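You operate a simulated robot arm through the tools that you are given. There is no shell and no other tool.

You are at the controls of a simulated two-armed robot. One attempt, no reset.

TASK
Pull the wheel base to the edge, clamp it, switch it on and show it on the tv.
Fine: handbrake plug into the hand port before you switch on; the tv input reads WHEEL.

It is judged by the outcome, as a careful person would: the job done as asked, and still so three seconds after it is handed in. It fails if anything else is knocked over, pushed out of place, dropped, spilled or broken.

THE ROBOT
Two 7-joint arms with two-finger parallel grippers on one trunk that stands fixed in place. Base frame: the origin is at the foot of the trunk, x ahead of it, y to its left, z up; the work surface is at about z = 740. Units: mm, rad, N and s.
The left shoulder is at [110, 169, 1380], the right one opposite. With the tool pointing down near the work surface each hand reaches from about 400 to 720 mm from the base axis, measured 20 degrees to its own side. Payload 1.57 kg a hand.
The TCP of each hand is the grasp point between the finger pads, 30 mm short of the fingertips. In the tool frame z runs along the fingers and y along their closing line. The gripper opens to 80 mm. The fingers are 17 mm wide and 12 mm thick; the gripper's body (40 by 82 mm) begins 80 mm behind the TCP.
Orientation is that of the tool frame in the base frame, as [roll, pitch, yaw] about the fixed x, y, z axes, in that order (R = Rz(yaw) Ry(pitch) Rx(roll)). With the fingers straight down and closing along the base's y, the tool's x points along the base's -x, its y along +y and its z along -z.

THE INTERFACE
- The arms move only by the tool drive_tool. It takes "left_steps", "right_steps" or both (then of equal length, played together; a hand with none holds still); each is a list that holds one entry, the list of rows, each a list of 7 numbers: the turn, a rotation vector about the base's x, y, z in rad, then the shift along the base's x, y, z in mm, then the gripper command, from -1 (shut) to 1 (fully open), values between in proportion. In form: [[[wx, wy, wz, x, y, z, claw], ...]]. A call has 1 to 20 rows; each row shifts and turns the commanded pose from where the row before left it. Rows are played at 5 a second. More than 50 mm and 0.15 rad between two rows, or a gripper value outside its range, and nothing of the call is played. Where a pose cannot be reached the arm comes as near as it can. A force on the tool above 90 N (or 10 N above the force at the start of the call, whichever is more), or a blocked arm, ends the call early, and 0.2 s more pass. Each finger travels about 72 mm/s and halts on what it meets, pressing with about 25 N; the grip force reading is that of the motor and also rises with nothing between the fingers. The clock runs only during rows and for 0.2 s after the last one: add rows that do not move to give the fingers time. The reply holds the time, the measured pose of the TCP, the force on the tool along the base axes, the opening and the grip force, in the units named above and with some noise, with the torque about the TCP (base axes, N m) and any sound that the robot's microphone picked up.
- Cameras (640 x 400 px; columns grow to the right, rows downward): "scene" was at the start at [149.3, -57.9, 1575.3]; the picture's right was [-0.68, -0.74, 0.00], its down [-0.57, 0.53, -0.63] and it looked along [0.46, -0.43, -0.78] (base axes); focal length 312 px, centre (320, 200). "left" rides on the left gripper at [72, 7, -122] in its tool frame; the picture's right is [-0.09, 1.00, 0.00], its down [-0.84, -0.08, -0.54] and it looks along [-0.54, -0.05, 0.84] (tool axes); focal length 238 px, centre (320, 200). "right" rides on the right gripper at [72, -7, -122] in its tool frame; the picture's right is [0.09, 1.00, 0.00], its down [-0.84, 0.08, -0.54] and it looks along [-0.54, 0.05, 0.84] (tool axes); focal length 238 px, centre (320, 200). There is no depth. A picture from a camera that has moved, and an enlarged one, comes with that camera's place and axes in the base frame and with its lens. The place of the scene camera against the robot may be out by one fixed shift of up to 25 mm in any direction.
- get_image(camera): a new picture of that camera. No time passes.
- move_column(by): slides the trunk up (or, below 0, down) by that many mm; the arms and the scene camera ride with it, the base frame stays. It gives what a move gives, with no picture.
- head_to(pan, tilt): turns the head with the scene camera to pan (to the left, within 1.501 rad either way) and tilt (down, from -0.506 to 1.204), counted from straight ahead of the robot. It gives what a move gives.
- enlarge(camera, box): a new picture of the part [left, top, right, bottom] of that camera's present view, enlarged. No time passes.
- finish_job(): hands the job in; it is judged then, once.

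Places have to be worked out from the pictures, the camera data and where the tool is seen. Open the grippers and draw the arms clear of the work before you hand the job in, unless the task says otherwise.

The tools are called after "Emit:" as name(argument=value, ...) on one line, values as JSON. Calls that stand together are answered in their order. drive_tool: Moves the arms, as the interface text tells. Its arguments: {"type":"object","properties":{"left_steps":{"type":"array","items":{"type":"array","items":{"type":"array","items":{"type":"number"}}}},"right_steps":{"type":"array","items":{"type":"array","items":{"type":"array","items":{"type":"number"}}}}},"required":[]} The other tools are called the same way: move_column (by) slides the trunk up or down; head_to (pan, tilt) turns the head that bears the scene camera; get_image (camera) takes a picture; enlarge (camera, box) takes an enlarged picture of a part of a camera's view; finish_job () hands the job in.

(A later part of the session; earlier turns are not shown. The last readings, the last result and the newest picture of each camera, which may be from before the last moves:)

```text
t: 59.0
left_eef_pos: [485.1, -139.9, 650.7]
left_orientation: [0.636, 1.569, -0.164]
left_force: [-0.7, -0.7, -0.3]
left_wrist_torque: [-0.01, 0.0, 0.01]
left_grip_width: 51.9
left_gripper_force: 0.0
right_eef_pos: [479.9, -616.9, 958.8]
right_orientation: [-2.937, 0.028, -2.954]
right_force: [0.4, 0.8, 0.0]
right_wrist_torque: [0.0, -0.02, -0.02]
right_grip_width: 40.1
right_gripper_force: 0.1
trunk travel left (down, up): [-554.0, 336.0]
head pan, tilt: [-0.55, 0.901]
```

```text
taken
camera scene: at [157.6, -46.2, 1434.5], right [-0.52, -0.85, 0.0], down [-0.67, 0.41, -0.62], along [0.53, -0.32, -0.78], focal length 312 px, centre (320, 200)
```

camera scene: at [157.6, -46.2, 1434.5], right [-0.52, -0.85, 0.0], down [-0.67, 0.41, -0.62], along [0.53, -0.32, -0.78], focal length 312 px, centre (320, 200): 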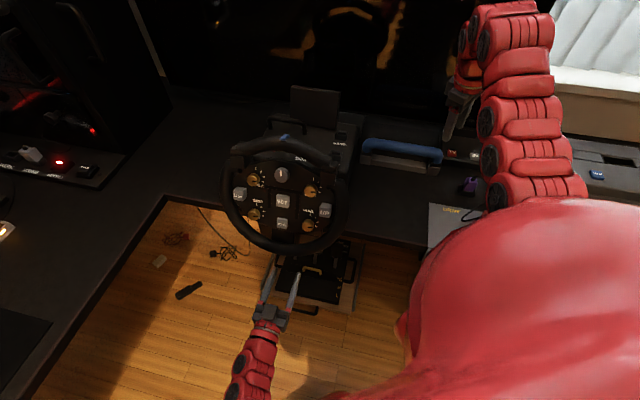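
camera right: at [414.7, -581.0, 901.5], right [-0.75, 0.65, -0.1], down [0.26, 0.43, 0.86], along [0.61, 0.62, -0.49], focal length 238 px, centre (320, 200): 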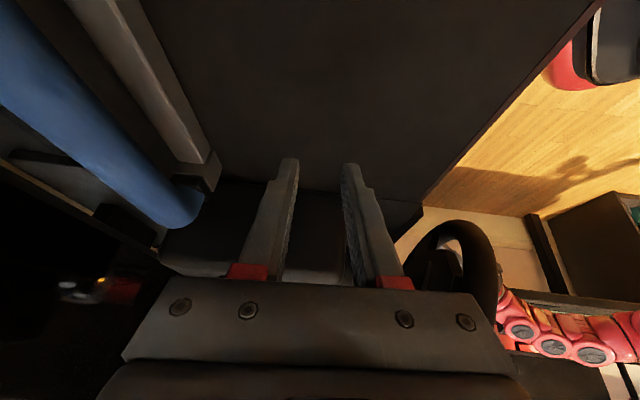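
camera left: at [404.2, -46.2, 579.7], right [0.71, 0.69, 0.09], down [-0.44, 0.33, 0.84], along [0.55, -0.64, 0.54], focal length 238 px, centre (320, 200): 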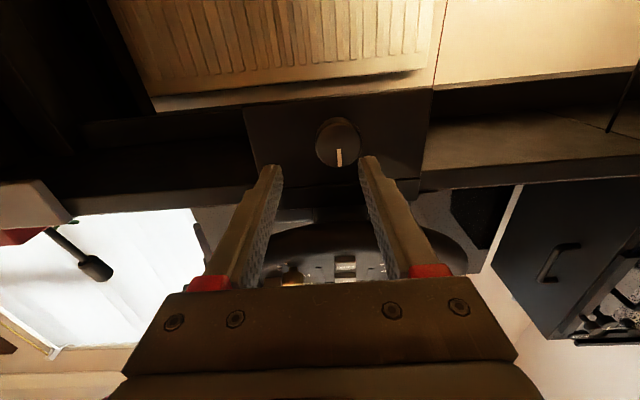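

The left hand is level, pointing along the edge normal; the knob lies about 15 mm to the left and 2 mm above its axis. I centre it and advance over the knob.

Emit:
drive_tool(left_steps=[[[0, 0, 0, 10.6, 10.6, 2, 0.35], [0, 0, 0, 11, -11, 0, 0.35], [0, 0, 0, 11, -11, 0, 0.35], [0, 0, 0, 11, -11, 0, 0.35], [0, 0, 0, 8, -8, 0, 0.35]]])

Emit:
get_image(camera="left")

```text
t: 60.2
left_eef_pos: [534.9, -168.3, 652.4]
left_orientation: [1.812, 1.57, 1.012]
left_force: [-0.4, -0.3, -0.3]
left_wrist_torque: [0.0, -0.01, -0.01]
left_grip_width: 54.2
left_gripper_force: 0.1
right_eef_pos: [480.5, -615.1, 959.6]
right_orientation: [-2.938, 0.029, -2.954]
right_force: [0.8, 0.5, -0.5]
right_wrist_torque: [-0.01, 0.02, -0.01]
right_grip_width: 40.0
right_gripper_force: 0.1
trunk travel left (down, up): [-554.0, 336.0]
head pan, tilt: [-0.55, 0.901]
```

```text
taken
camera left: at [455.1, -76.4, 581.1], right [0.72, 0.69, 0.09], down [-0.43, 0.33, 0.84], along [0.55, -0.64, 0.54], focal length 238 px, centre (320, 200)
```

left: 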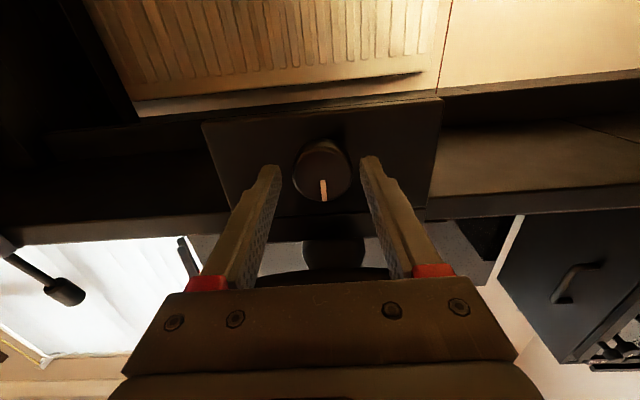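

Knob is centred between the fingers. I advance 18 mm more and close on it.

Emit:
drive_tool(left_steps=[[[0, 0, 0, 6, -6, 0, 0.35], [0, 0, 0, 6, -6, 0, 0.35], [0, 0, 0, 0, 0, 0, 0], [0, 0, 0, 0, 0, 0, -0.5], [0, 0, 0, 0, 0, 0, -1], [0, 0, 0, 0, 0, 0, -1]]])

Emit:
get_image(camera="left")

```text
t: 61.6
left_eef_pos: [547.8, -178.3, 652.4]
left_orientation: [1.815, 1.57, 1.018]
left_force: [6.7, 1.8, 1.5]
left_wrist_torque: [0.09, 0.14, 1.06]
left_grip_width: 41.7
left_gripper_force: 44.8
right_eef_pos: [481.8, -614.4, 958.4]
right_orientation: [-2.936, 0.025, -2.954]
right_force: [-0.5, -0.3, -0.8]
right_wrist_torque: [0.03, 0.02, 0.02]
right_grip_width: 40.0
right_gripper_force: 0.1
trunk travel left (down, up): [-554.0, 336.0]
head pan, tilt: [-0.55, 0.901]
```

```text
taken
camera left: at [467.7, -87.6, 581.6], right [0.71, 0.69, 0.09], down [-0.43, 0.33, 0.84], along [0.55, -0.64, 0.54], focal length 238 px, centre (320, 200)
```

left: 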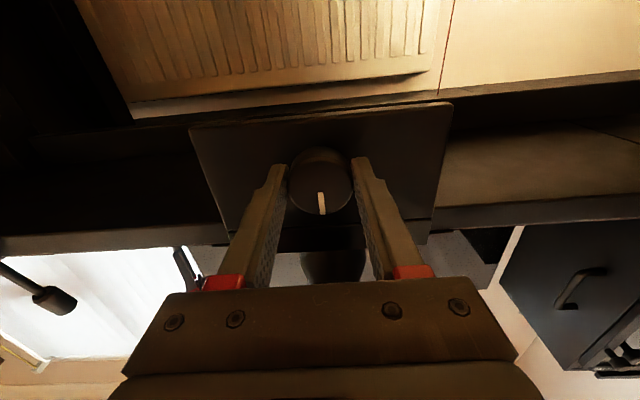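

The knob is held (41.7 mm). I try a gentle counter-clockwise (loosening) turn of 0.3 rad and watch the torque.

Emit:
drive_tool(left_steps=[[[-0.07, 0.07, 0, 0, 0, 0, -1], [-0.07, 0.07, 0, 0, 0, 0, -1], [-0.07, 0.07, 0, 0, 0, 0, -1]]])

Emit:
get_image(camera="left")

```text
t: 62.4
left_eef_pos: [548.3, -180.2, 652.6]
left_orientation: [-1.556, 1.277, -2.358]
left_force: [7.0, -1.9, 3.7]
left_wrist_torque: [-0.16, -0.19, 0.98]
left_grip_width: 41.6
left_gripper_force: 44.7
right_eef_pos: [483.2, -616.0, 958.8]
right_orientation: [-2.937, 0.028, -2.956]
right_force: [-0.2, 0.4, -0.4]
right_wrist_torque: [0.04, -0.05, 0.0]
right_grip_width: 40.0
right_gripper_force: 0.1
trunk travel left (down, up): [-554.0, 336.0]
head pan, tilt: [-0.55, 0.901]
```

```text
taken
camera left: at [452.3, -103.0, 582.2], right [0.7, 0.68, -0.2], down [-0.26, 0.51, 0.82], along [0.66, -0.53, 0.53], focal length 238 px, centre (320, 200)
```

left: 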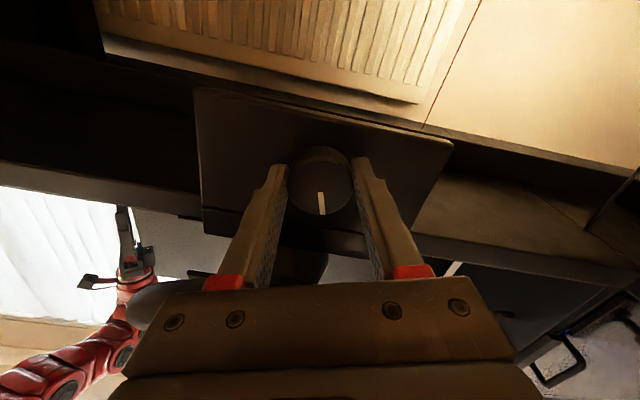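

The knob turns freely with the hand, counter-clockwise. I continue loosening by another 0.6 rad.

Emit:
drive_tool(left_steps=[[[-0.085, 0.085, 0, 0, 0, 0, -1], [-0.085, 0.085, 0, 0, 0, 0, -1], [-0.085, 0.085, 0, 0, 0, 0, -1], [-0.085, 0.085, 0, 0, 0, 0, -1], [-0.085, 0.085, 0, 0, 0, 0, -1]]])

Emit:
get_image(camera="left")

```text
t: 63.6
left_eef_pos: [547.5, -179.8, 653.4]
left_orientation: [-1.552, 0.673, -2.354]
left_force: [9.4, -4.5, 13.4]
left_wrist_torque: [-0.01, -0.09, 1.45]
left_grip_width: 41.6
left_gripper_force: 44.9
right_eef_pos: [480.9, -616.1, 959.7]
right_orientation: [-2.937, 0.029, -2.956]
right_force: [-0.4, -0.9, -0.6]
right_wrist_torque: [0.03, 0.01, 0.02]
right_grip_width: 40.3
right_gripper_force: 0.0
trunk travel left (down, up): [-554.0, 336.0]
head pan, tilt: [-0.55, 0.901]
```

```text
taken
camera left: at [424.6, -130.8, 602.2], right [0.5, 0.48, -0.72], down [0.05, 0.82, 0.57], along [0.86, -0.32, 0.39], focal length 238 px, centre (320, 200)
```

left: 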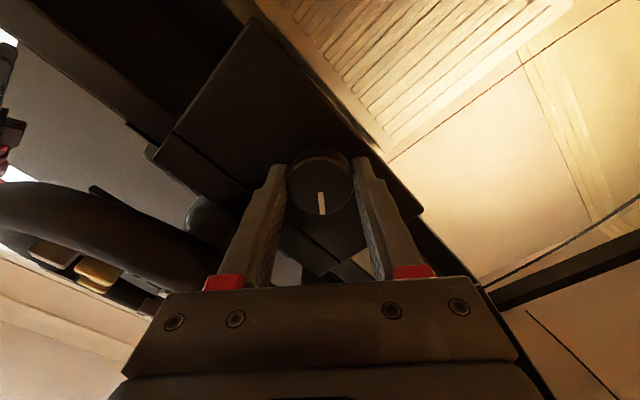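

The index follows the hand. I enlarge to see whether the jaw has moved.

Emit:
enlarge(camera="left", box=[120, 0, 480, 290])

```text
1.38 times, centred on (300, 145) of left
camera zoom: at [424.6, -130.8, 602.2], right [0.5, 0.48, -0.72], down [0.05, 0.82, 0.57], along [0.86, -0.32, 0.39], focal length 329 px, centre (348, 276)
```

zoom: 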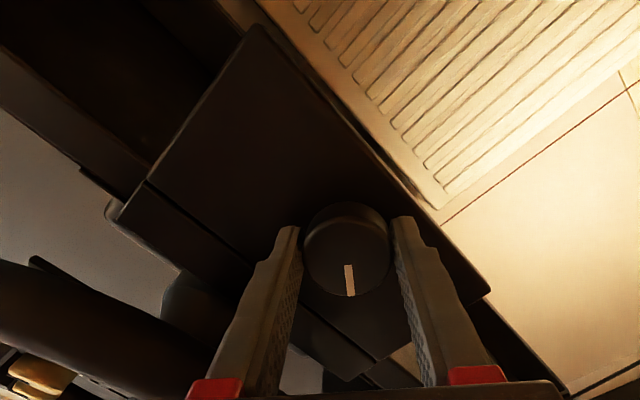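

I check the knob's other direction: turn back clockwise to the start and on by 0.6 rad, watching torque.

Emit:
drive_tool(left_steps=[[[0.1, -0.1, 0, 0, 0, 0, -1], [0.1, -0.1, 0, 0, 0, 0, -1], [0.1, -0.1, 0, 0, 0, 0, -1], [0.1, -0.1, 0, 0, 0, 0, -1], [0.1, -0.1, 0, 0, 0, 0, -1], [0.1, -0.1, 0, 0, 0, 0, -1], [0.07, -0.07, 0, 0, 0, 0, -1], [0.07, -0.07, 0, 0, 0, 0, -1]]])

Emit:
get_image(camera="left")

```text
t: 65.4
left_eef_pos: [547.7, -179.0, 650.2]
left_orientation: [1.621, 1.42, 0.823]
left_force: [15.7, 1.5, -1.0]
left_wrist_torque: [-0.2, 0.44, 0.99]
left_grip_width: 41.1
left_gripper_force: 44.4
right_eef_pos: [483.1, -616.1, 958.9]
right_orientation: [-2.937, 0.026, -2.952]
right_force: [-0.2, 0.5, -1.4]
right_wrist_torque: [0.01, 0.01, 0.0]
right_grip_width: 39.8
right_gripper_force: 0.1
trunk travel left (down, up): [-554.0, 336.0]
head pan, tilt: [-0.55, 0.901]
```

```text
taken
camera left: at [475.0, -79.2, 581.6], right [0.7, 0.68, 0.24], down [-0.52, 0.24, 0.82], along [0.5, -0.7, 0.52], focal length 238 px, centre (320, 200)
```

left: 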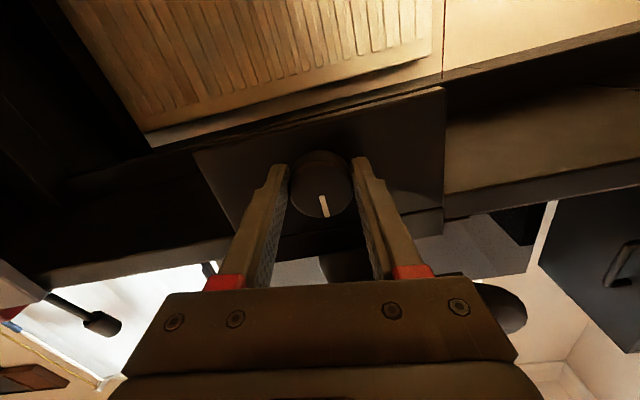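

The knob stopped at its starting angle with torque against the clockwise turn: so it starts fully tightened, i.e. the base was clamped. I now loosen it counter-clockwise as far as it goes.

Emit:
drive_tool(left_steps=[[[-0.1, 0.1, 0, 0, 0, 0, -1], [-0.1, 0.1, 0, 0, 0, 0, -1], [-0.1, 0.1, 0, 0, 0, 0, -1], [-0.1, 0.1, 0, 0, 0, 0, -1], [-0.1, 0.1, 0, 0, 0, 0, -1], [-0.1, 0.1, 0, 0, 0, 0, -1], [-0.1, 0.1, 0, 0, 0, 0, -1], [-0.1, 0.1, 0, 0, 0, 0, -1], [-0.1, 0.1, 0, 0, 0, 0, -1], [-0.1, 0.1, 0, 0, 0, 0, -1]]])

Emit:
get_image(camera="left")

```text
t: 67.6
left_eef_pos: [544.0, -182.5, 653.5]
left_orientation: [-1.552, 0.303, -2.361]
left_force: [-25.1, -5.7, -5.2]
left_wrist_torque: [0.62, 0.58, -0.48]
left_grip_width: 41.2
left_gripper_force: 45.3
right_eef_pos: [479.5, -617.5, 960.4]
right_orientation: [-2.938, 0.029, -2.952]
right_force: [0.4, -0.7, -0.1]
right_wrist_torque: [0.03, 0.01, 0.03]
right_grip_width: 39.6
right_gripper_force: 0.1
trunk travel left (down, up): [-554.0, 336.0]
head pan, tilt: [-0.55, 0.901]
```

```text
taken
camera left: at [411.8, -142.6, 623.8], right [0.29, 0.26, -0.92], down [0.17, 0.93, 0.32], along [0.94, -0.25, 0.22], focal length 238 px, centre (320, 200)
```

left: 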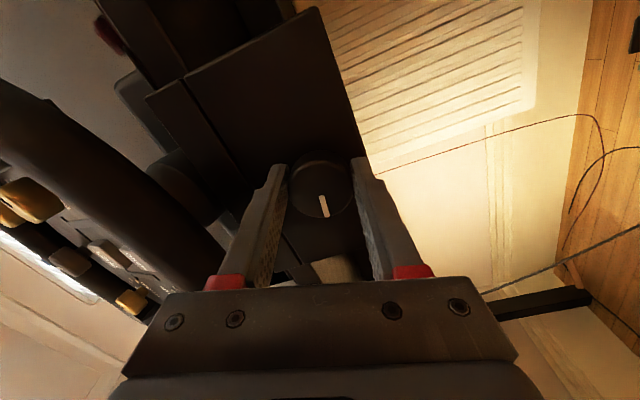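

The knob is about 85° loosened, no end stop yet. I open just slightly (46 mm, the rim is close above), and draw the left hand back along the normal.

Emit:
drive_tool(left_steps=[[[0, 0, 0, 0, 0, -1, -0.2], [0, 0, 0, 0, 0, -1, 0.14], [0, 0, 0, 0, 0, 0, 0.14], [0, 0, 0, -8, 8, 0, 0.14], [0, 0, 0, -12, 12, 0, 0.14], [0, 0, 0, -15, 15, -5, 0.14], [0, 0, 0, -15, 15, -5, 0.14]]])

Emit:
get_image(camera="left")

```text
t: 69.2
left_eef_pos: [495.3, -130.3, 641.5]
left_orientation: [-1.555, 0.308, -2.354]
left_force: [-0.7, 0.1, -0.8]
left_wrist_torque: [0.02, 0.0, -0.03]
left_grip_width: 45.4
left_gripper_force: 0.1
right_eef_pos: [480.9, -616.6, 959.3]
right_orientation: [-2.939, 0.029, -2.954]
right_force: [0.1, -0.2, 0.4]
right_wrist_torque: [0.01, -0.02, 0.03]
right_grip_width: 40.2
right_gripper_force: 0.0
trunk travel left (down, up): [-554.0, 336.0]
head pan, tilt: [-0.55, 0.901]
```

```text
taken
camera left: at [363.2, -89.7, 611.6], right [0.29, 0.26, -0.92], down [0.17, 0.93, 0.32], along [0.94, -0.24, 0.22], focal length 238 px, centre (320, 200)
```

left: 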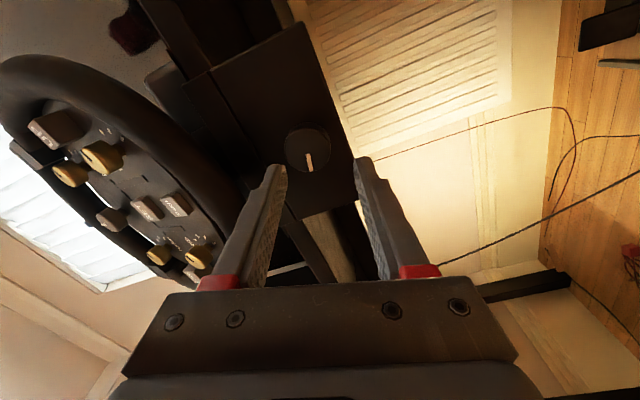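

The knob index now points to the left, so it's loosened about 85°. I retreat the left hand further so that nothing hits it when the base comes forward, then bring the right hand back above the handle.

Emit:
drive_tool(left_steps=[[[0, 0, 0, -18, 18, -8, 0.14], [0, 0, 0, -18, 18, -8, 0.14], [0, 0, 0, -18, 18, -8, 0.14], [0, 0, 0, -18, 18, -8, 0.14]]], right_steps=[[[0, 0, 0.1, 20, 15, 20, -0.25], [0, 0, 0.1, 20, 15, 20, -0.25], [0, 0, 0.1, 20, 20, 20, -0.25], [0, 0, 0.1, 20, 25, 20, -0.25]]])

```text
t: 70.2
left_eef_pos: [425.2, -57.8, 609.0]
left_orientation: [-1.554, 0.306, -2.356]
left_force: [-0.4, 0.8, 0.5]
left_wrist_torque: [0.01, 0.03, -0.01]
left_grip_width: 45.4
left_gripper_force: 0.1
right_eef_pos: [561.6, -540.2, 1039.7]
right_orientation: [-2.936, 0.027, -2.551]
right_force: [-0.2, 0.4, -0.9]
right_wrist_torque: [0.02, -0.04, -0.02]
right_grip_width: 30.0
right_gripper_force: 0.1
trunk travel left (down, up): [-554.0, 336.0]
head pan, tilt: [-0.55, 0.901]
```

Both moved as commanded. I bring the right hand over the handle again, leaning it leftwards as before.

Emit:
drive_tool(right_steps=[[[0.066, -0.031, 0.03, 27, 29, 0, -0.3], [0.066, -0.031, 0.03, 27, 29, 0, -0.3], [0.066, -0.031, 0.03, 27, 29, 0, -0.3], [0.066, -0.031, 0.03, 27, 29, 0, -0.3], [0.066, -0.031, 0.03, 27, 29, -10, -0.3], [0.066, -0.031, 0.03, 27, 29, -10, -0.3], [0.066, -0.031, 0.03, 27, 29, -10, -0.3]]])

Emit:
get_image(camera="right")

```text
t: 71.8
left_eef_pos: [424.5, -58.8, 607.9]
left_orientation: [-1.556, 0.307, -2.357]
left_force: [0.0, -0.2, 1.1]
left_wrist_torque: [0.0, 0.0, 0.03]
left_grip_width: 45.5
left_gripper_force: 0.0
right_eef_pos: [742.4, -344.0, 1010.9]
right_orientation: [3.119, 0.469, -2.404]
right_force: [0.0, 0.7, 0.0]
right_wrist_torque: [0.01, -0.01, -0.03]
right_grip_width: 27.7
right_gripper_force: 0.0
right hand out of reach, approached as far as the arm can: row 7
trunk travel left (down, up): [-554.0, 336.0]
head pan, tilt: [-0.55, 0.901]
```

```text
taken
camera right: at [660.1, -430.8, 1086.9], right [-0.74, 0.68, -0.02], down [0.33, 0.39, 0.86], along [0.59, 0.63, -0.51], focal length 238 px, centre (320, 200)
```

right: 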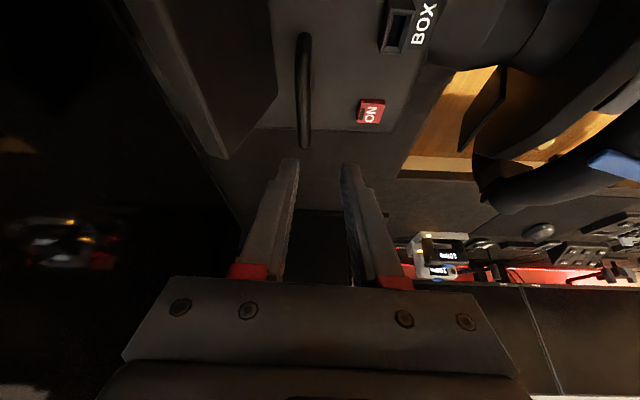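

TCP at d≈768, s≈282, so the bar is 18 mm further out. I align and descend to just above it.

Emit:
drive_tool(right_steps=[[[0, 0, 0, 8, 0, -25, -0.33], [0, 0, 0, 8, 0, -25, -0.33], [0, 0, 0, 8, 0, -25, -0.33], [0, 0, 0, 0, 0, 0, -0.33]]])

Emit:
get_image(camera="right")

```text
t: 72.8
left_eef_pos: [424.4, -58.8, 608.3]
left_orientation: [-1.554, 0.309, -2.355]
left_force: [0.7, 0.0, 0.6]
left_wrist_torque: [-0.01, 0.02, -0.01]
left_grip_width: 45.6
left_gripper_force: 0.0
right_eef_pos: [749.8, -342.4, 941.0]
right_orientation: [3.112, 0.485, -2.4]
right_force: [0.1, 0.5, -0.1]
right_wrist_torque: [0.0, 0.0, 0.02]
right_grip_width: 26.9
right_gripper_force: 0.0
right hand out of reach, approached as far as the arm can: row 1, 2, 3
trunk travel left (down, up): [-554.0, 336.0]
head pan, tilt: [-0.55, 0.901]
```

```text
taken
camera right: at [668.9, -430.4, 1015.0], right [-0.74, 0.67, -0.02], down [0.32, 0.37, 0.87], along [0.59, 0.64, -0.49], focal length 238 px, centre (320, 200)
```

right: 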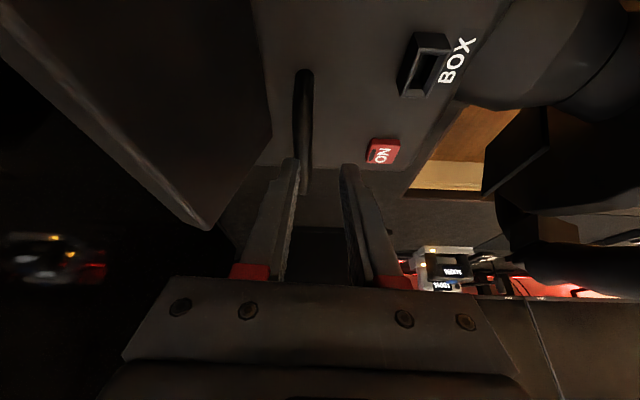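

Reach is short with the trunk this low; I raise it by 60 mm again, then realign over the bar.

Emit:
move_column(by=60)

Emit:
drive_tool(right_steps=[[[0, 0, 0, 5, 0, -20, -0.33], [0, 0, 0, 8, 0, -20, -0.33], [0, 0, 0, 8, 0, -20, -0.33], [0, 0, 0, 0, 0, 0, -0.33]]])

Emit:
get_image(camera="right")

```text
t: 73.8
left_eef_pos: [426.0, -58.5, 669.1]
left_orientation: [-1.553, 0.306, -2.356]
left_force: [-0.1, 0.8, -0.2]
left_wrist_torque: [0.02, -0.03, -0.03]
left_grip_width: 45.5
left_gripper_force: 0.0
right_eef_pos: [750.8, -341.0, 999.9]
right_orientation: [3.114, 0.484, -2.4]
right_force: [0.5, -0.7, 0.9]
right_wrist_torque: [0.02, -0.02, -0.01]
right_grip_width: 27.1
right_gripper_force: 0.0
trunk travel left (down, up): [-614.0, 276.0]
head pan, tilt: [-0.55, 0.901]
```

```text
t: 74.8
left_eef_pos: [426.1, -58.8, 668.2]
left_orientation: [-1.555, 0.307, -2.356]
left_force: [0.0, 1.0, 0.2]
left_wrist_torque: [0.01, -0.01, 0.01]
left_grip_width: 45.5
left_gripper_force: 0.0
right_eef_pos: [754.1, -340.8, 957.9]
right_orientation: [3.11, 0.485, -2.401]
right_force: [-0.2, 0.4, 0.0]
right_wrist_torque: [0.02, -0.03, 0.0]
right_grip_width: 26.9
right_gripper_force: 0.1
right hand out of reach, approached as far as the arm can: row 2, 3
trunk travel left (down, up): [-614.0, 276.0]
head pan, tilt: [-0.55, 0.901]
```

```text
taken
camera right: at [673.6, -429.5, 1032.6], right [-0.74, 0.67, -0.02], down [0.32, 0.37, 0.87], along [0.59, 0.64, -0.49], focal length 238 px, centre (320, 200)
```

right: 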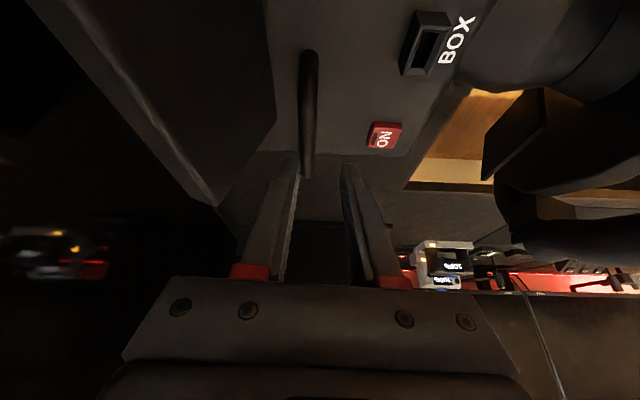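

Still 12 mm short; I tilt the hand a little outwards as well (0.1 rad) and correct the yaw.

Emit:
drive_tool(right_steps=[[[-0.035, -0.035, 0.03, 4, -4, -8, -0.33], [-0.035, -0.035, 0.03, 5, -4, -8, -0.33], [0, 0, 0, 4, -3, -6, -0.33], [0, 0, 0, 0, 0, 0, -0.33]]])

Emit:
get_image(camera="right")

```text
t: 75.8
left_eef_pos: [425.8, -59.2, 667.9]
left_orientation: [-1.556, 0.306, -2.356]
left_force: [0.0, 0.3, -0.1]
left_wrist_torque: [0.0, 0.02, -0.01]
left_grip_width: 45.8
left_gripper_force: 0.1
right_eef_pos: [765.8, -351.7, 934.6]
right_orientation: [-3.058, 0.483, -2.287]
right_force: [0.3, 0.0, 0.4]
right_wrist_torque: [0.0, 0.0, -0.02]
right_grip_width: 26.7
right_gripper_force: 0.1
trunk travel left (down, up): [-614.0, 276.0]
head pan, tilt: [-0.55, 0.901]
```

```text
taken
camera right: at [684.8, -440.6, 1011.2], right [-0.78, 0.62, -0.12], down [0.23, 0.45, 0.86], along [0.59, 0.64, -0.49], focal length 238 px, centre (320, 200)
```

right: 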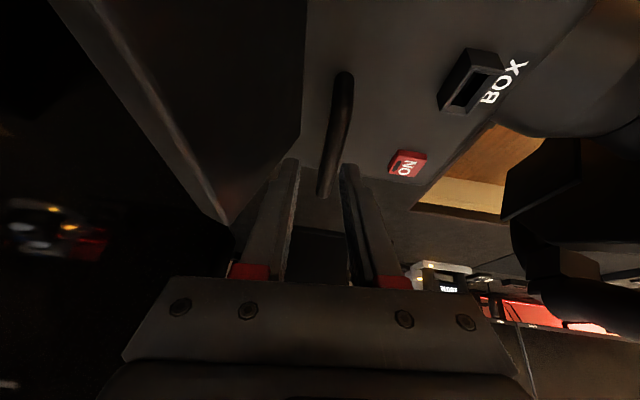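

Reached d≈790; I shift 4 mm back and descend onto the bar.

Emit:
drive_tool(right_steps=[[[0, 0, 0, -3, 3, -10, -0.33], [0, 0, 0, 0, 0, -12, -0.33], [0, 0, 0, 0, 0, -12, -0.33], [0, 0, 0, 0, 0, -9, -0.33], [0, 0, 0, 0, 0, 0, -0.33]]])

Emit:
get_image(camera="right")

```text
t: 77.0
left_eef_pos: [424.9, -57.8, 668.8]
left_orientation: [-1.556, 0.308, -2.357]
left_force: [0.0, 1.1, 0.2]
left_wrist_torque: [0.02, 0.01, 0.0]
left_grip_width: 45.6
left_gripper_force: 0.2
right_eef_pos: [763.8, -349.5, 894.7]
right_orientation: [-3.057, 0.484, -2.29]
right_force: [-3.1, 2.4, 4.7]
right_wrist_torque: [-0.05, -0.06, 0.0]
right_grip_width: 25.4
right_gripper_force: 0.1
trunk travel left (down, up): [-614.0, 276.0]
head pan, tilt: [-0.55, 0.901]
```

```text
taken
camera right: at [683.5, -436.9, 970.0], right [-0.78, 0.62, -0.12], down [0.23, 0.45, 0.86], along [0.59, 0.64, -0.49], focal length 238 px, centre (320, 200)
```

right: 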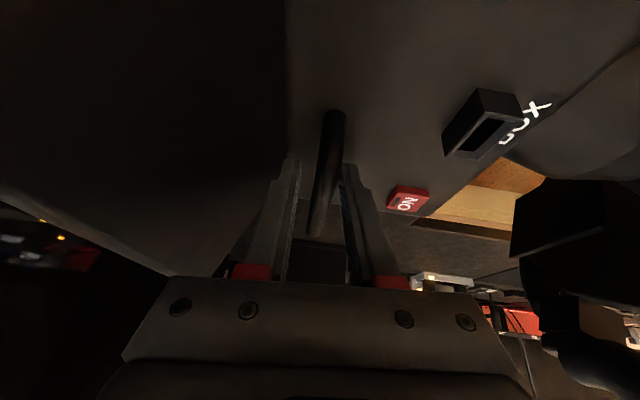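

The bar is between the fingers (slight touch of 5 N). I close and pull 20 mm as a test.

Emit:
drive_tool(right_steps=[[[0, 0, 0, -2, 2, 0, -0.6], [0, 0, 0, -1, 1, 0, -1], [0, 0, 0, 0, 0, 0, -1], [0, 0, 0, -3, 3, 0, -1], [0, 0, 0, -3, 3, 0, -1], [0, 0, 0, -3, 3, 0, -1], [0, 0, 0, -3, 3, 0, -1]]])

Emit:
get_image(camera="right")

Emit:
get_image(camera="scene")

```text
t: 78.6
left_eef_pos: [426.2, -58.8, 668.0]
left_orientation: [-1.557, 0.307, -2.357]
left_force: [0.9, -1.1, 0.0]
left_wrist_torque: [0.01, 0.0, 0.03]
left_grip_width: 45.5
left_gripper_force: 0.1
right_eef_pos: [751.1, -335.7, 892.9]
right_orientation: [-3.059, 0.482, -2.289]
right_force: [1.9, -5.1, -4.6]
right_wrist_torque: [-0.11, 0.0, -0.64]
right_grip_width: 14.3
right_gripper_force: 31.0
trunk travel left (down, up): [-614.0, 276.0]
head pan, tilt: [-0.55, 0.901]
```

```text
taken
camera right: at [669.5, -423.6, 968.0], right [-0.78, 0.62, -0.12], down [0.23, 0.45, 0.86], along [0.59, 0.64, -0.49], focal length 238 px, centre (320, 200)
```

right: 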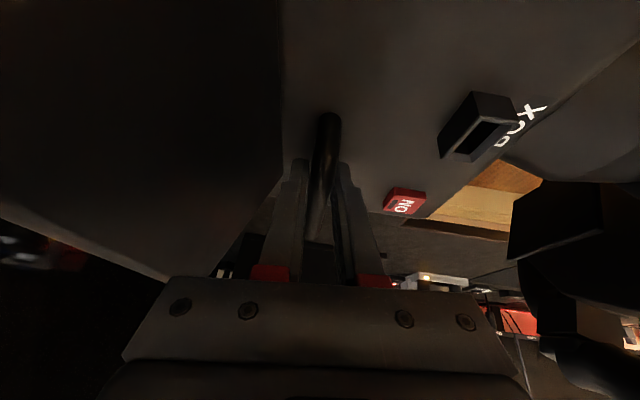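

```text
taken
camera scene: at [158.7, -46.8, 1494.3], right [-0.52, -0.85, 0.0], down [-0.67, 0.41, -0.62], along [0.53, -0.32, -0.78], focal length 312 px, centre (320, 200)
```

scene: 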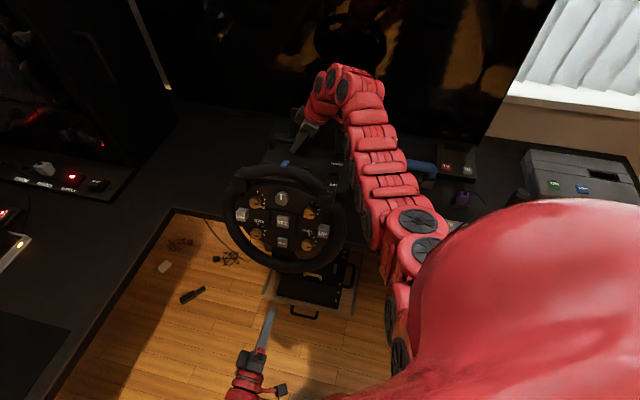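

The base came along 18 mm with only ~5 N: it was clamped and is free now. I check with the left camera how plate and knob move with it.

Emit:
get_image(camera="left")

Emit:
enlarge(camera="left", box=[120, 0, 400, 200])

```text
taken
camera left: at [292.9, -19.4, 638.8], right [0.28, 0.26, -0.92], down [0.17, 0.93, 0.32], along [0.94, -0.24, 0.22], focal length 238 px, centre (320, 200)
```

left: 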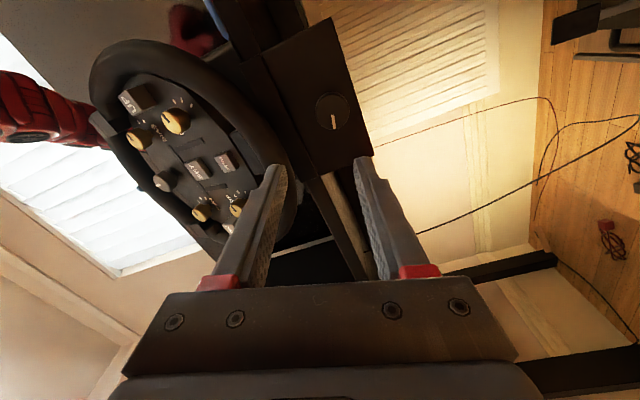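

```text
2.00 times, centred on (260, 100) of left
camera zoom: at [292.9, -19.4, 638.8], right [0.28, 0.26, -0.92], down [0.17, 0.93, 0.32], along [0.94, -0.24, 0.22], focal length 477 px, centre (440, 400)
```

zoom: 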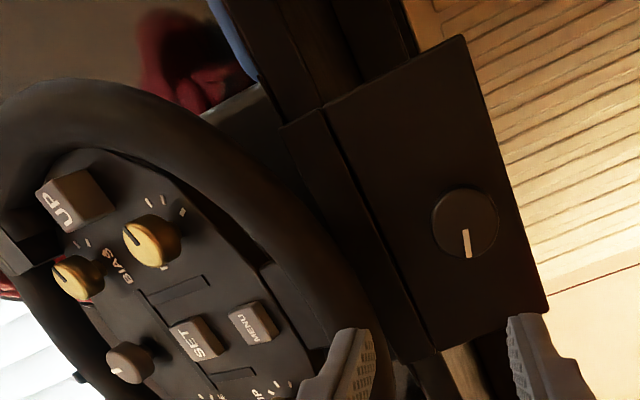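

I pull another 25 mm and compare.

Emit:
drive_tool(right_steps=[[[0, 0, 0, -3.5, 3.5, 0, -1], [0, 0, 0, -3.5, 3.5, 0, -1], [0, 0, 0, -3.5, 3.5, 0, -1], [0, 0, 0, -3.5, 3.5, 0, -1], [0, 0, 0, -3.5, 3.5, 0, -1]]])

Emit:
enlarge(camera="left", box=[120, 0, 400, 200])

Emit:
get_image(camera="scene")

```text
t: 79.8
left_eef_pos: [424.7, -59.6, 668.3]
left_orientation: [-1.558, 0.306, -2.357]
left_force: [0.1, -0.7, -0.5]
left_wrist_torque: [-0.03, 0.01, 0.02]
left_grip_width: 45.7
left_gripper_force: 0.1
right_eef_pos: [732.7, -317.5, 895.0]
right_orientation: [-3.06, 0.484, -2.29]
right_force: [-1.6, -5.8, -4.8]
right_wrist_torque: [-0.09, 0.1, -0.61]
right_grip_width: 14.2
right_gripper_force: 30.1
trunk travel left (down, up): [-614.0, 276.0]
head pan, tilt: [-0.55, 0.901]
```

```text
2.00 times, centred on (260, 100) of left
camera zoom: at [292.6, -19.4, 639.0], right [0.29, 0.27, -0.92], down [0.17, 0.93, 0.32], along [0.94, -0.24, 0.22], focal length 477 px, centre (440, 400)
```

zoom: 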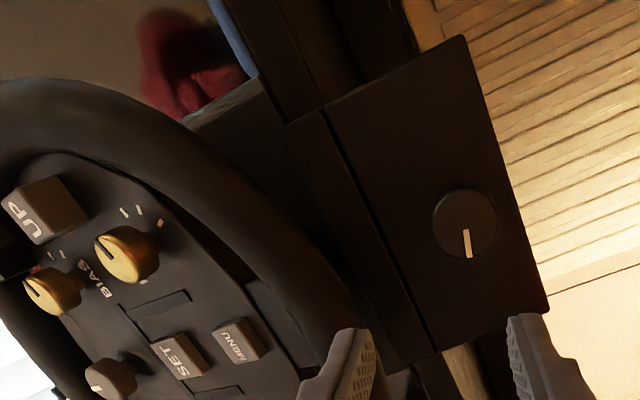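

```text
taken
camera scene: at [158.0, -47.0, 1494.3], right [-0.52, -0.85, 0.0], down [-0.67, 0.41, -0.62], along [0.53, -0.32, -0.78], focal length 312 px, centre (320, 200)
```

scene: 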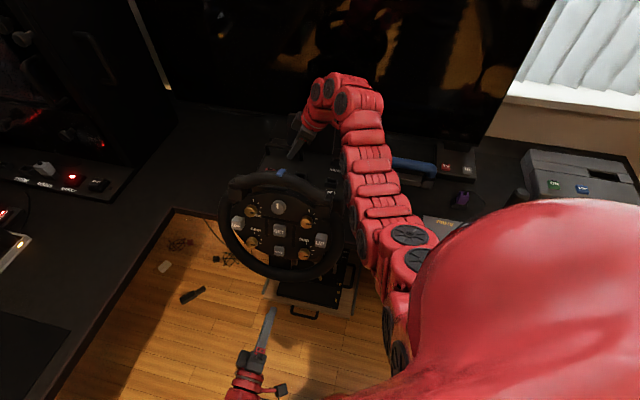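

The jaw and knob stay fixed at the desk while base and wheel come forward freely (44 mm so far). I pull on, watching for the stop.

Emit:
drive_tool(right_steps=[[[0, 0, 0, -3.5, 3.5, 0, -1], [0, 0, 0, -3.5, 3.5, 0, -1], [0, 0, 0, -3.5, 3.5, 0, -1], [0, 0, 0, -3.5, 3.5, 0, -1], [0, 0, 0, -3.5, 3.5, 0, -1], [0, 0, 0, -3.5, 3.5, 0, -1], [0, 0, 0, -3.5, 3.5, 0, -1]]])

Emit:
get_image(camera="right")

Emit:
get_image(camera="left")

```text
t: 81.4
left_eef_pos: [425.6, -58.3, 668.3]
left_orientation: [-1.554, 0.307, -2.357]
left_force: [-0.2, -0.1, -0.2]
left_wrist_torque: [-0.01, 0.01, 0.01]
left_grip_width: 45.4
left_gripper_force: 0.0
right_eef_pos: [708.5, -292.7, 891.4]
right_orientation: [-3.063, 0.485, -2.288]
right_force: [-3.7, -3.9, -0.1]
right_wrist_torque: [0.17, -0.22, -0.59]
right_grip_width: 14.0
right_gripper_force: 30.5
trunk travel left (down, up): [-614.0, 276.0]
head pan, tilt: [-0.55, 0.901]
```

```text
taken
camera right: at [626.3, -380.4, 967.9], right [-0.78, 0.62, -0.11], down [0.23, 0.45, 0.86], along [0.58, 0.64, -0.49], focal length 238 px, centre (320, 200)
```

right: 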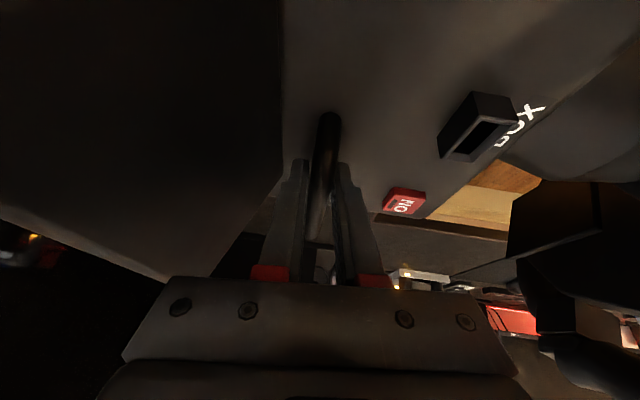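

```text
taken
camera left: at [292.3, -19.1, 639.3], right [0.29, 0.26, -0.92], down [0.17, 0.93, 0.32], along [0.94, -0.24, 0.22], focal length 238 px, centre (320, 200)
```

left: 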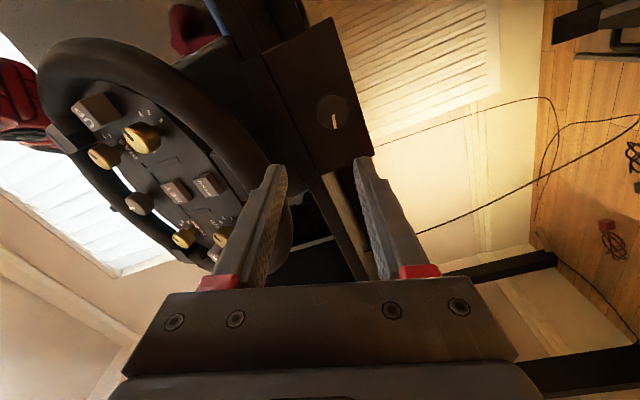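

79 mm so far, still light force. I continue gently.

Emit:
drive_tool(right_steps=[[[0, 0, 0, -2.5, 2.5, 0, -1], [0, 0, 0, -2.5, 2.5, 0, -1], [0, 0, 0, -2.5, 2.5, 0, -1], [0, 0, 0, -2.5, 2.5, 0, -1]]])

Emit:
get_image(camera="scene")

Emit:
get_image(camera="left")

```text
t: 82.4
left_eef_pos: [425.9, -59.0, 666.8]
left_orientation: [-1.558, 0.308, -2.358]
left_force: [0.0, 0.0, 0.2]
left_wrist_torque: [0.01, 0.01, -0.02]
left_grip_width: 45.4
left_gripper_force: 0.1
right_eef_pos: [700.1, -284.0, 893.8]
right_orientation: [-3.06, 0.484, -2.29]
right_force: [8.6, -8.1, -4.4]
right_wrist_torque: [-0.09, 0.12, -0.62]
right_grip_width: 13.9
right_gripper_force: 30.7
trunk travel left (down, up): [-614.0, 276.0]
head pan, tilt: [-0.55, 0.901]
```

```text
taken
camera scene: at [159.6, -47.5, 1494.2], right [-0.52, -0.85, 0.0], down [-0.67, 0.41, -0.62], along [0.53, -0.32, -0.78], focal length 312 px, centre (320, 200)
```

scene: 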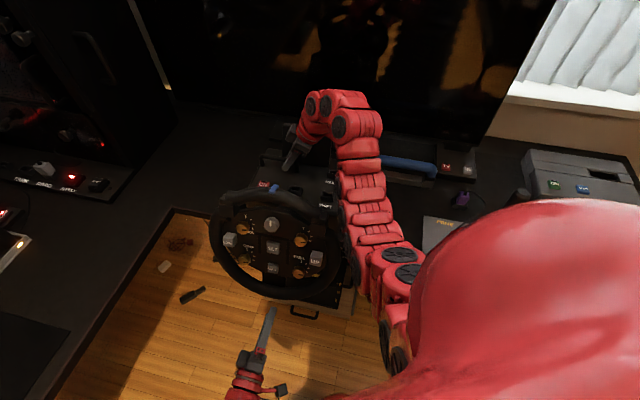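

```text
taken
camera left: at [293.3, -19.7, 638.7], right [0.28, 0.27, -0.92], down [0.17, 0.93, 0.32], along [0.94, -0.24, 0.22], focal length 238 px, centre (320, 200)
```

left: 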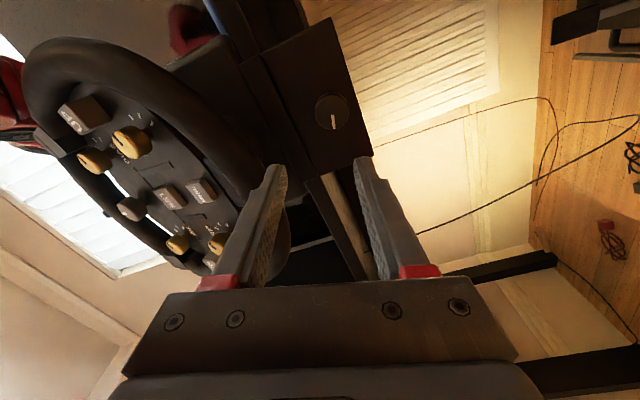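

The resistance rises a little (12 N) at 91 mm. A few more small steps to find the stop.

Emit:
drive_tool(right_steps=[[[0, 0, 0, -2, 2, 0, -1], [0, 0, 0, -2, 2, 0, -1], [0, 0, 0, -2, 2, 0, -1]]])

Emit:
enlarge(camera="scene", box=[200, 120, 370, 310])

```text
t: 83.2
left_eef_pos: [426.6, -60.5, 667.4]
left_orientation: [-1.562, 0.307, -2.36]
left_force: [-0.2, -0.1, -0.8]
left_wrist_torque: [0.0, -0.01, -0.01]
left_grip_width: 45.5
left_gripper_force: 0.1
right_eef_pos: [698.2, -281.7, 892.5]
right_orientation: [-3.053, 0.485, -2.292]
right_force: [54.6, -35.9, 14.5]
right_wrist_torque: [0.18, -0.6, -0.65]
right_grip_width: 18.1
right_gripper_force: 32.7
trunk travel left (down, up): [-614.0, 276.0]
head pan, tilt: [-0.55, 0.901]
```

```text
2.11 times, centred on (285, 215) of scene
camera zoom: at [164.8, -51.5, 1493.9], right [-0.52, -0.85, 0.0], down [-0.67, 0.41, -0.62], along [0.53, -0.32, -0.79], focal length 656 px, centre (394, 168)
```

zoom: 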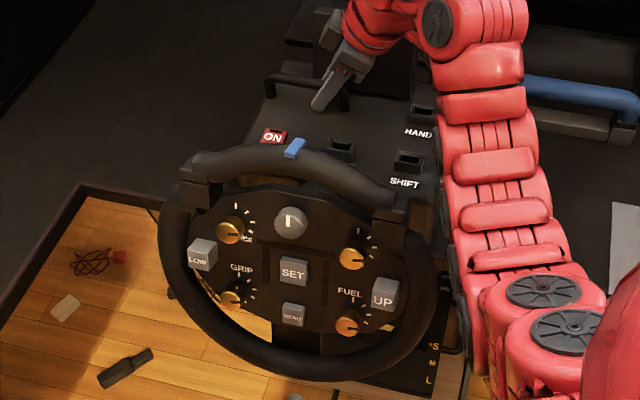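

It reached its stop (force jumped to 65 N at 93 mm of travel). I ease the right hand's pull and look at the room under the rim for the left hand.

Emit:
drive_tool(right_steps=[[[0, 0, 0, 2, -2, 0, -1], [0, 0, 0, 1.5, -1.5, 0, -1], [0, 0, 0, 0, 0, 0, -1]]])

Emit:
enlarge(camera="left", box=[100, 0, 400, 280])

```text
t: 84.0
left_eef_pos: [427.9, -59.4, 666.6]
left_orientation: [-1.56, 0.307, -2.36]
left_force: [0.5, 0.8, 0.0]
left_wrist_torque: [-0.02, -0.01, 0.03]
left_grip_width: 45.7
left_gripper_force: 0.0
right_eef_pos: [698.1, -283.5, 892.3]
right_orientation: [-3.06, 0.486, -2.291]
right_force: [48.3, -36.8, 29.8]
right_wrist_torque: [-0.05, -0.53, -0.62]
right_grip_width: 15.3
right_gripper_force: 30.7
trunk travel left (down, up): [-614.0, 276.0]
head pan, tilt: [-0.55, 0.901]
```

```text
1.43 times, centred on (250, 140) of left
camera zoom: at [293.7, -20.6, 638.6], right [0.28, 0.27, -0.92], down [0.17, 0.93, 0.32], along [0.94, -0.24, 0.22], focal length 340 px, centre (420, 286)
```

zoom: 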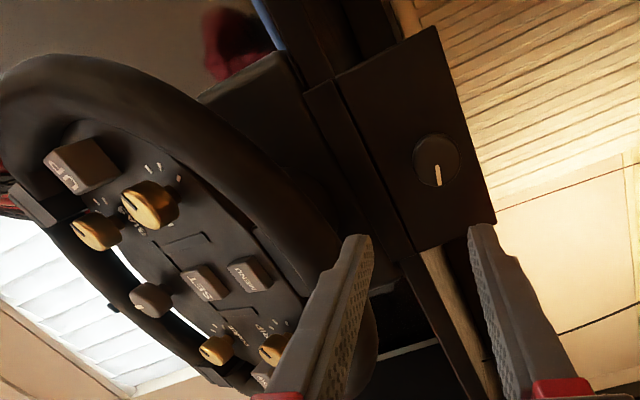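

The base is held at its stop. Now the left hand: I tip it slightly upwards (0.15 rad) and lower it, so its body passes under the rim, then advance part of the way to the knob.

Emit:
drive_tool(left_steps=[[[-0.053, -0.053, 0, 0, 0, -22, 0.14], [-0.053, -0.053, 0, 0, 0, -22, 0.14], [0, 0, 0, 12, -12, 2.6, 0.14], [0, 0, 0, 12, -12, 2.6, 0.14], [0, 0, 0, 12, -12, 2.6, 0.14], [0, 0, 0, 12, -12, 2.6, 0.14], [0, 0, 0, 12, -12, 2.6, 0.14]]])

Emit:
get_image(camera="left")

Emit:
enlarge(camera="scene", box=[180, 120, 380, 360])

```text
t: 85.6
left_eef_pos: [480.2, -112.0, 639.1]
left_orientation: [-1.404, 0.304, -2.309]
left_force: [-0.1, -0.2, -0.8]
left_wrist_torque: [-0.01, -0.02, -0.02]
left_grip_width: 45.7
left_gripper_force: 0.0
left hand out of reach, approached as far as the arm can: row 2, 6, 7
right_eef_pos: [698.7, -284.5, 891.1]
right_orientation: [-3.06, 0.482, -2.293]
right_force: [46.6, -39.0, 22.6]
right_wrist_torque: [0.16, -0.48, -0.6]
right_grip_width: 15.1
right_gripper_force: 30.7
trunk travel left (down, up): [-614.0, 276.0]
head pan, tilt: [-0.55, 0.901]
```

```text
taken
camera left: at [351.5, -77.7, 592.1], right [0.38, 0.17, -0.91], down [0.14, 0.96, 0.24], along [0.92, -0.21, 0.34], focal length 238 px, centre (320, 200)
```

left: 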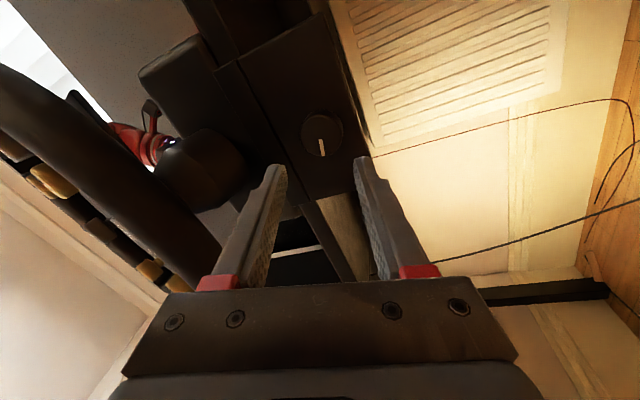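

```text
1.67 times, centred on (280, 240) of scene
camera zoom: at [161.7, -50.8, 1493.9], right [-0.52, -0.85, 0.0], down [-0.67, 0.41, -0.62], along [0.53, -0.32, -0.79], focal length 520 px, centre (387, 133)
```

zoom: 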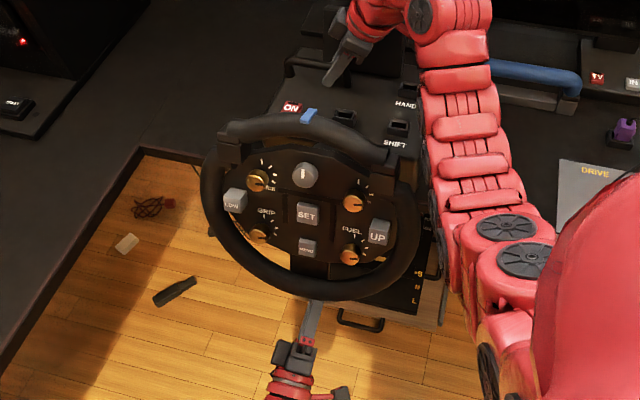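

The left arm is at its lower reach limit with this trunk height. The base needs no holding, so I ease and release the right hand, lift it, then lower the trunk by 60.

Emit:
drive_tool(right_steps=[[[0, 0, 0, 2.5, -2.5, 0, -1], [0, 0, 0, 2.5, -2.5, 0, -1], [0, 0, 0, 0, 0, 0, -0.6], [0, 0, 0, 0, 0, 0, -0.3], [0, 0, 0, 0, 0, 0, -0.3], [0, 0, 0, 0, 0, 15, -0.3], [0, 0, 0, 0, 0, 25, -0.3], [0, 0, 0, -2, 2, 30, -0.3], [0, 0, 0, -2, 2, 40, -0.3]]])

Emit:
get_image(camera="right")

```text
t: 87.6
left_eef_pos: [478.4, -110.2, 640.7]
left_orientation: [-1.396, 0.301, -2.31]
left_force: [0.3, -0.4, 0.1]
left_wrist_torque: [0.0, -0.03, 0.0]
left_grip_width: 45.6
left_gripper_force: 0.1
right_eef_pos: [696.3, -280.9, 1006.4]
right_orientation: [-3.057, 0.487, -2.289]
right_force: [-0.9, 0.0, -0.6]
right_wrist_torque: [-0.02, 0.01, 0.0]
right_grip_width: 28.2
right_gripper_force: 0.0
trunk travel left (down, up): [-614.0, 276.0]
head pan, tilt: [-0.55, 0.901]
```

```text
taken
camera right: at [614.1, -368.9, 1081.3], right [-0.77, 0.62, -0.12], down [0.23, 0.45, 0.86], along [0.59, 0.64, -0.49], focal length 238 px, centre (320, 200)
```

right: 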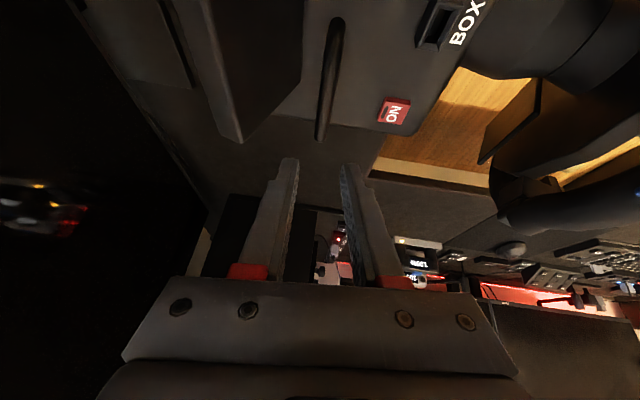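

Released cleanly; the bar stays at d≈696. I lower the trunk and go on with the left hand to the knob.

Emit:
move_column(by=-60)

Emit:
drive_tool(left_steps=[[[0, 0, 0, 0, 0, 30, 0.14], [0, 0, 0, 0, 0, 27, 0.14], [0, 0, 0, 10, -10, 2, 0.14], [0, 0, 0, 10, -10, 2, 0.14]]])

Emit:
get_image(camera="left")

```text
t: 88.6
left_eef_pos: [477.9, -111.5, 580.7]
left_orientation: [-1.398, 0.303, -2.307]
left_force: [-0.9, 0.3, -0.2]
left_wrist_torque: [0.0, -0.01, 0.0]
left_grip_width: 45.5
left_gripper_force: 0.1
right_eef_pos: [697.6, -280.7, 944.4]
right_orientation: [-3.058, 0.484, -2.287]
right_force: [-0.3, -0.4, 0.4]
right_wrist_torque: [-0.04, 0.0, 0.02]
right_grip_width: 27.7
right_gripper_force: 0.1
trunk travel left (down, up): [-554.0, 336.0]
head pan, tilt: [-0.55, 0.901]
```

```text
t: 89.6
left_eef_pos: [498.8, -131.2, 641.5]
left_orientation: [-1.399, 0.304, -2.308]
left_force: [-0.8, -0.8, 0.9]
left_wrist_torque: [-0.01, 0.01, -0.02]
left_grip_width: 45.3
left_gripper_force: 0.0
right_eef_pos: [698.3, -279.9, 944.4]
right_orientation: [-3.061, 0.483, -2.289]
right_force: [-0.4, 0.1, -0.7]
right_wrist_torque: [-0.03, 0.01, 0.0]
right_grip_width: 27.9
right_gripper_force: 0.1
trunk travel left (down, up): [-554.0, 336.0]
head pan, tilt: [-0.55, 0.901]
```

```text
taken
camera left: at [370.2, -96.2, 594.3], right [0.38, 0.17, -0.91], down [0.14, 0.96, 0.23], along [0.91, -0.21, 0.35], focal length 238 px, centre (320, 200)
```

left: 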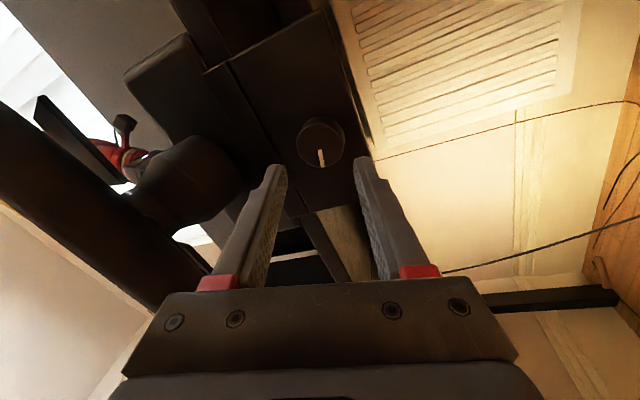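

The knob lies right on the tool axis and the rim bottom is at about z≈735, well above. I advance along the tool axis onto the knob.

Emit:
drive_tool(left_steps=[[[0, 0, 0, 10, -10, 2.2, 0.2], [0, 0, 0, 10, -10, 2.2, 0.2], [0, 0, 0, 10, -10, 2.2, 0.2], [0, 0, 0, 10, -10, 2.2, 0.2], [0, 0, 0, 9, -9, 2, 0.2]]])

Emit:
get_image(camera="left")

```text
t: 90.8
left_eef_pos: [547.5, -179.2, 652.3]
left_orientation: [-1.4, 0.305, -2.307]
left_force: [-0.2, 0.5, 0.7]
left_wrist_torque: [-0.01, 0.0, -0.01]
left_grip_width: 48.1
left_gripper_force: 0.0
right_eef_pos: [697.4, -279.7, 945.3]
right_orientation: [-3.059, 0.483, -2.287]
right_force: [0.0, 0.2, 0.5]
right_wrist_torque: [0.02, -0.02, 0.0]
right_grip_width: 28.0
right_gripper_force: 0.0
trunk travel left (down, up): [-554.0, 336.0]
head pan, tilt: [-0.55, 0.901]
```

```text
taken
camera left: at [419.2, -144.5, 605.2], right [0.38, 0.17, -0.91], down [0.13, 0.96, 0.24], along [0.91, -0.21, 0.34], focal length 238 px, centre (320, 200)
```

left: 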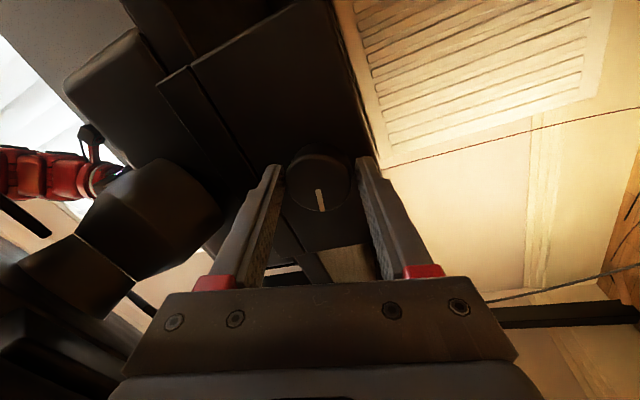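

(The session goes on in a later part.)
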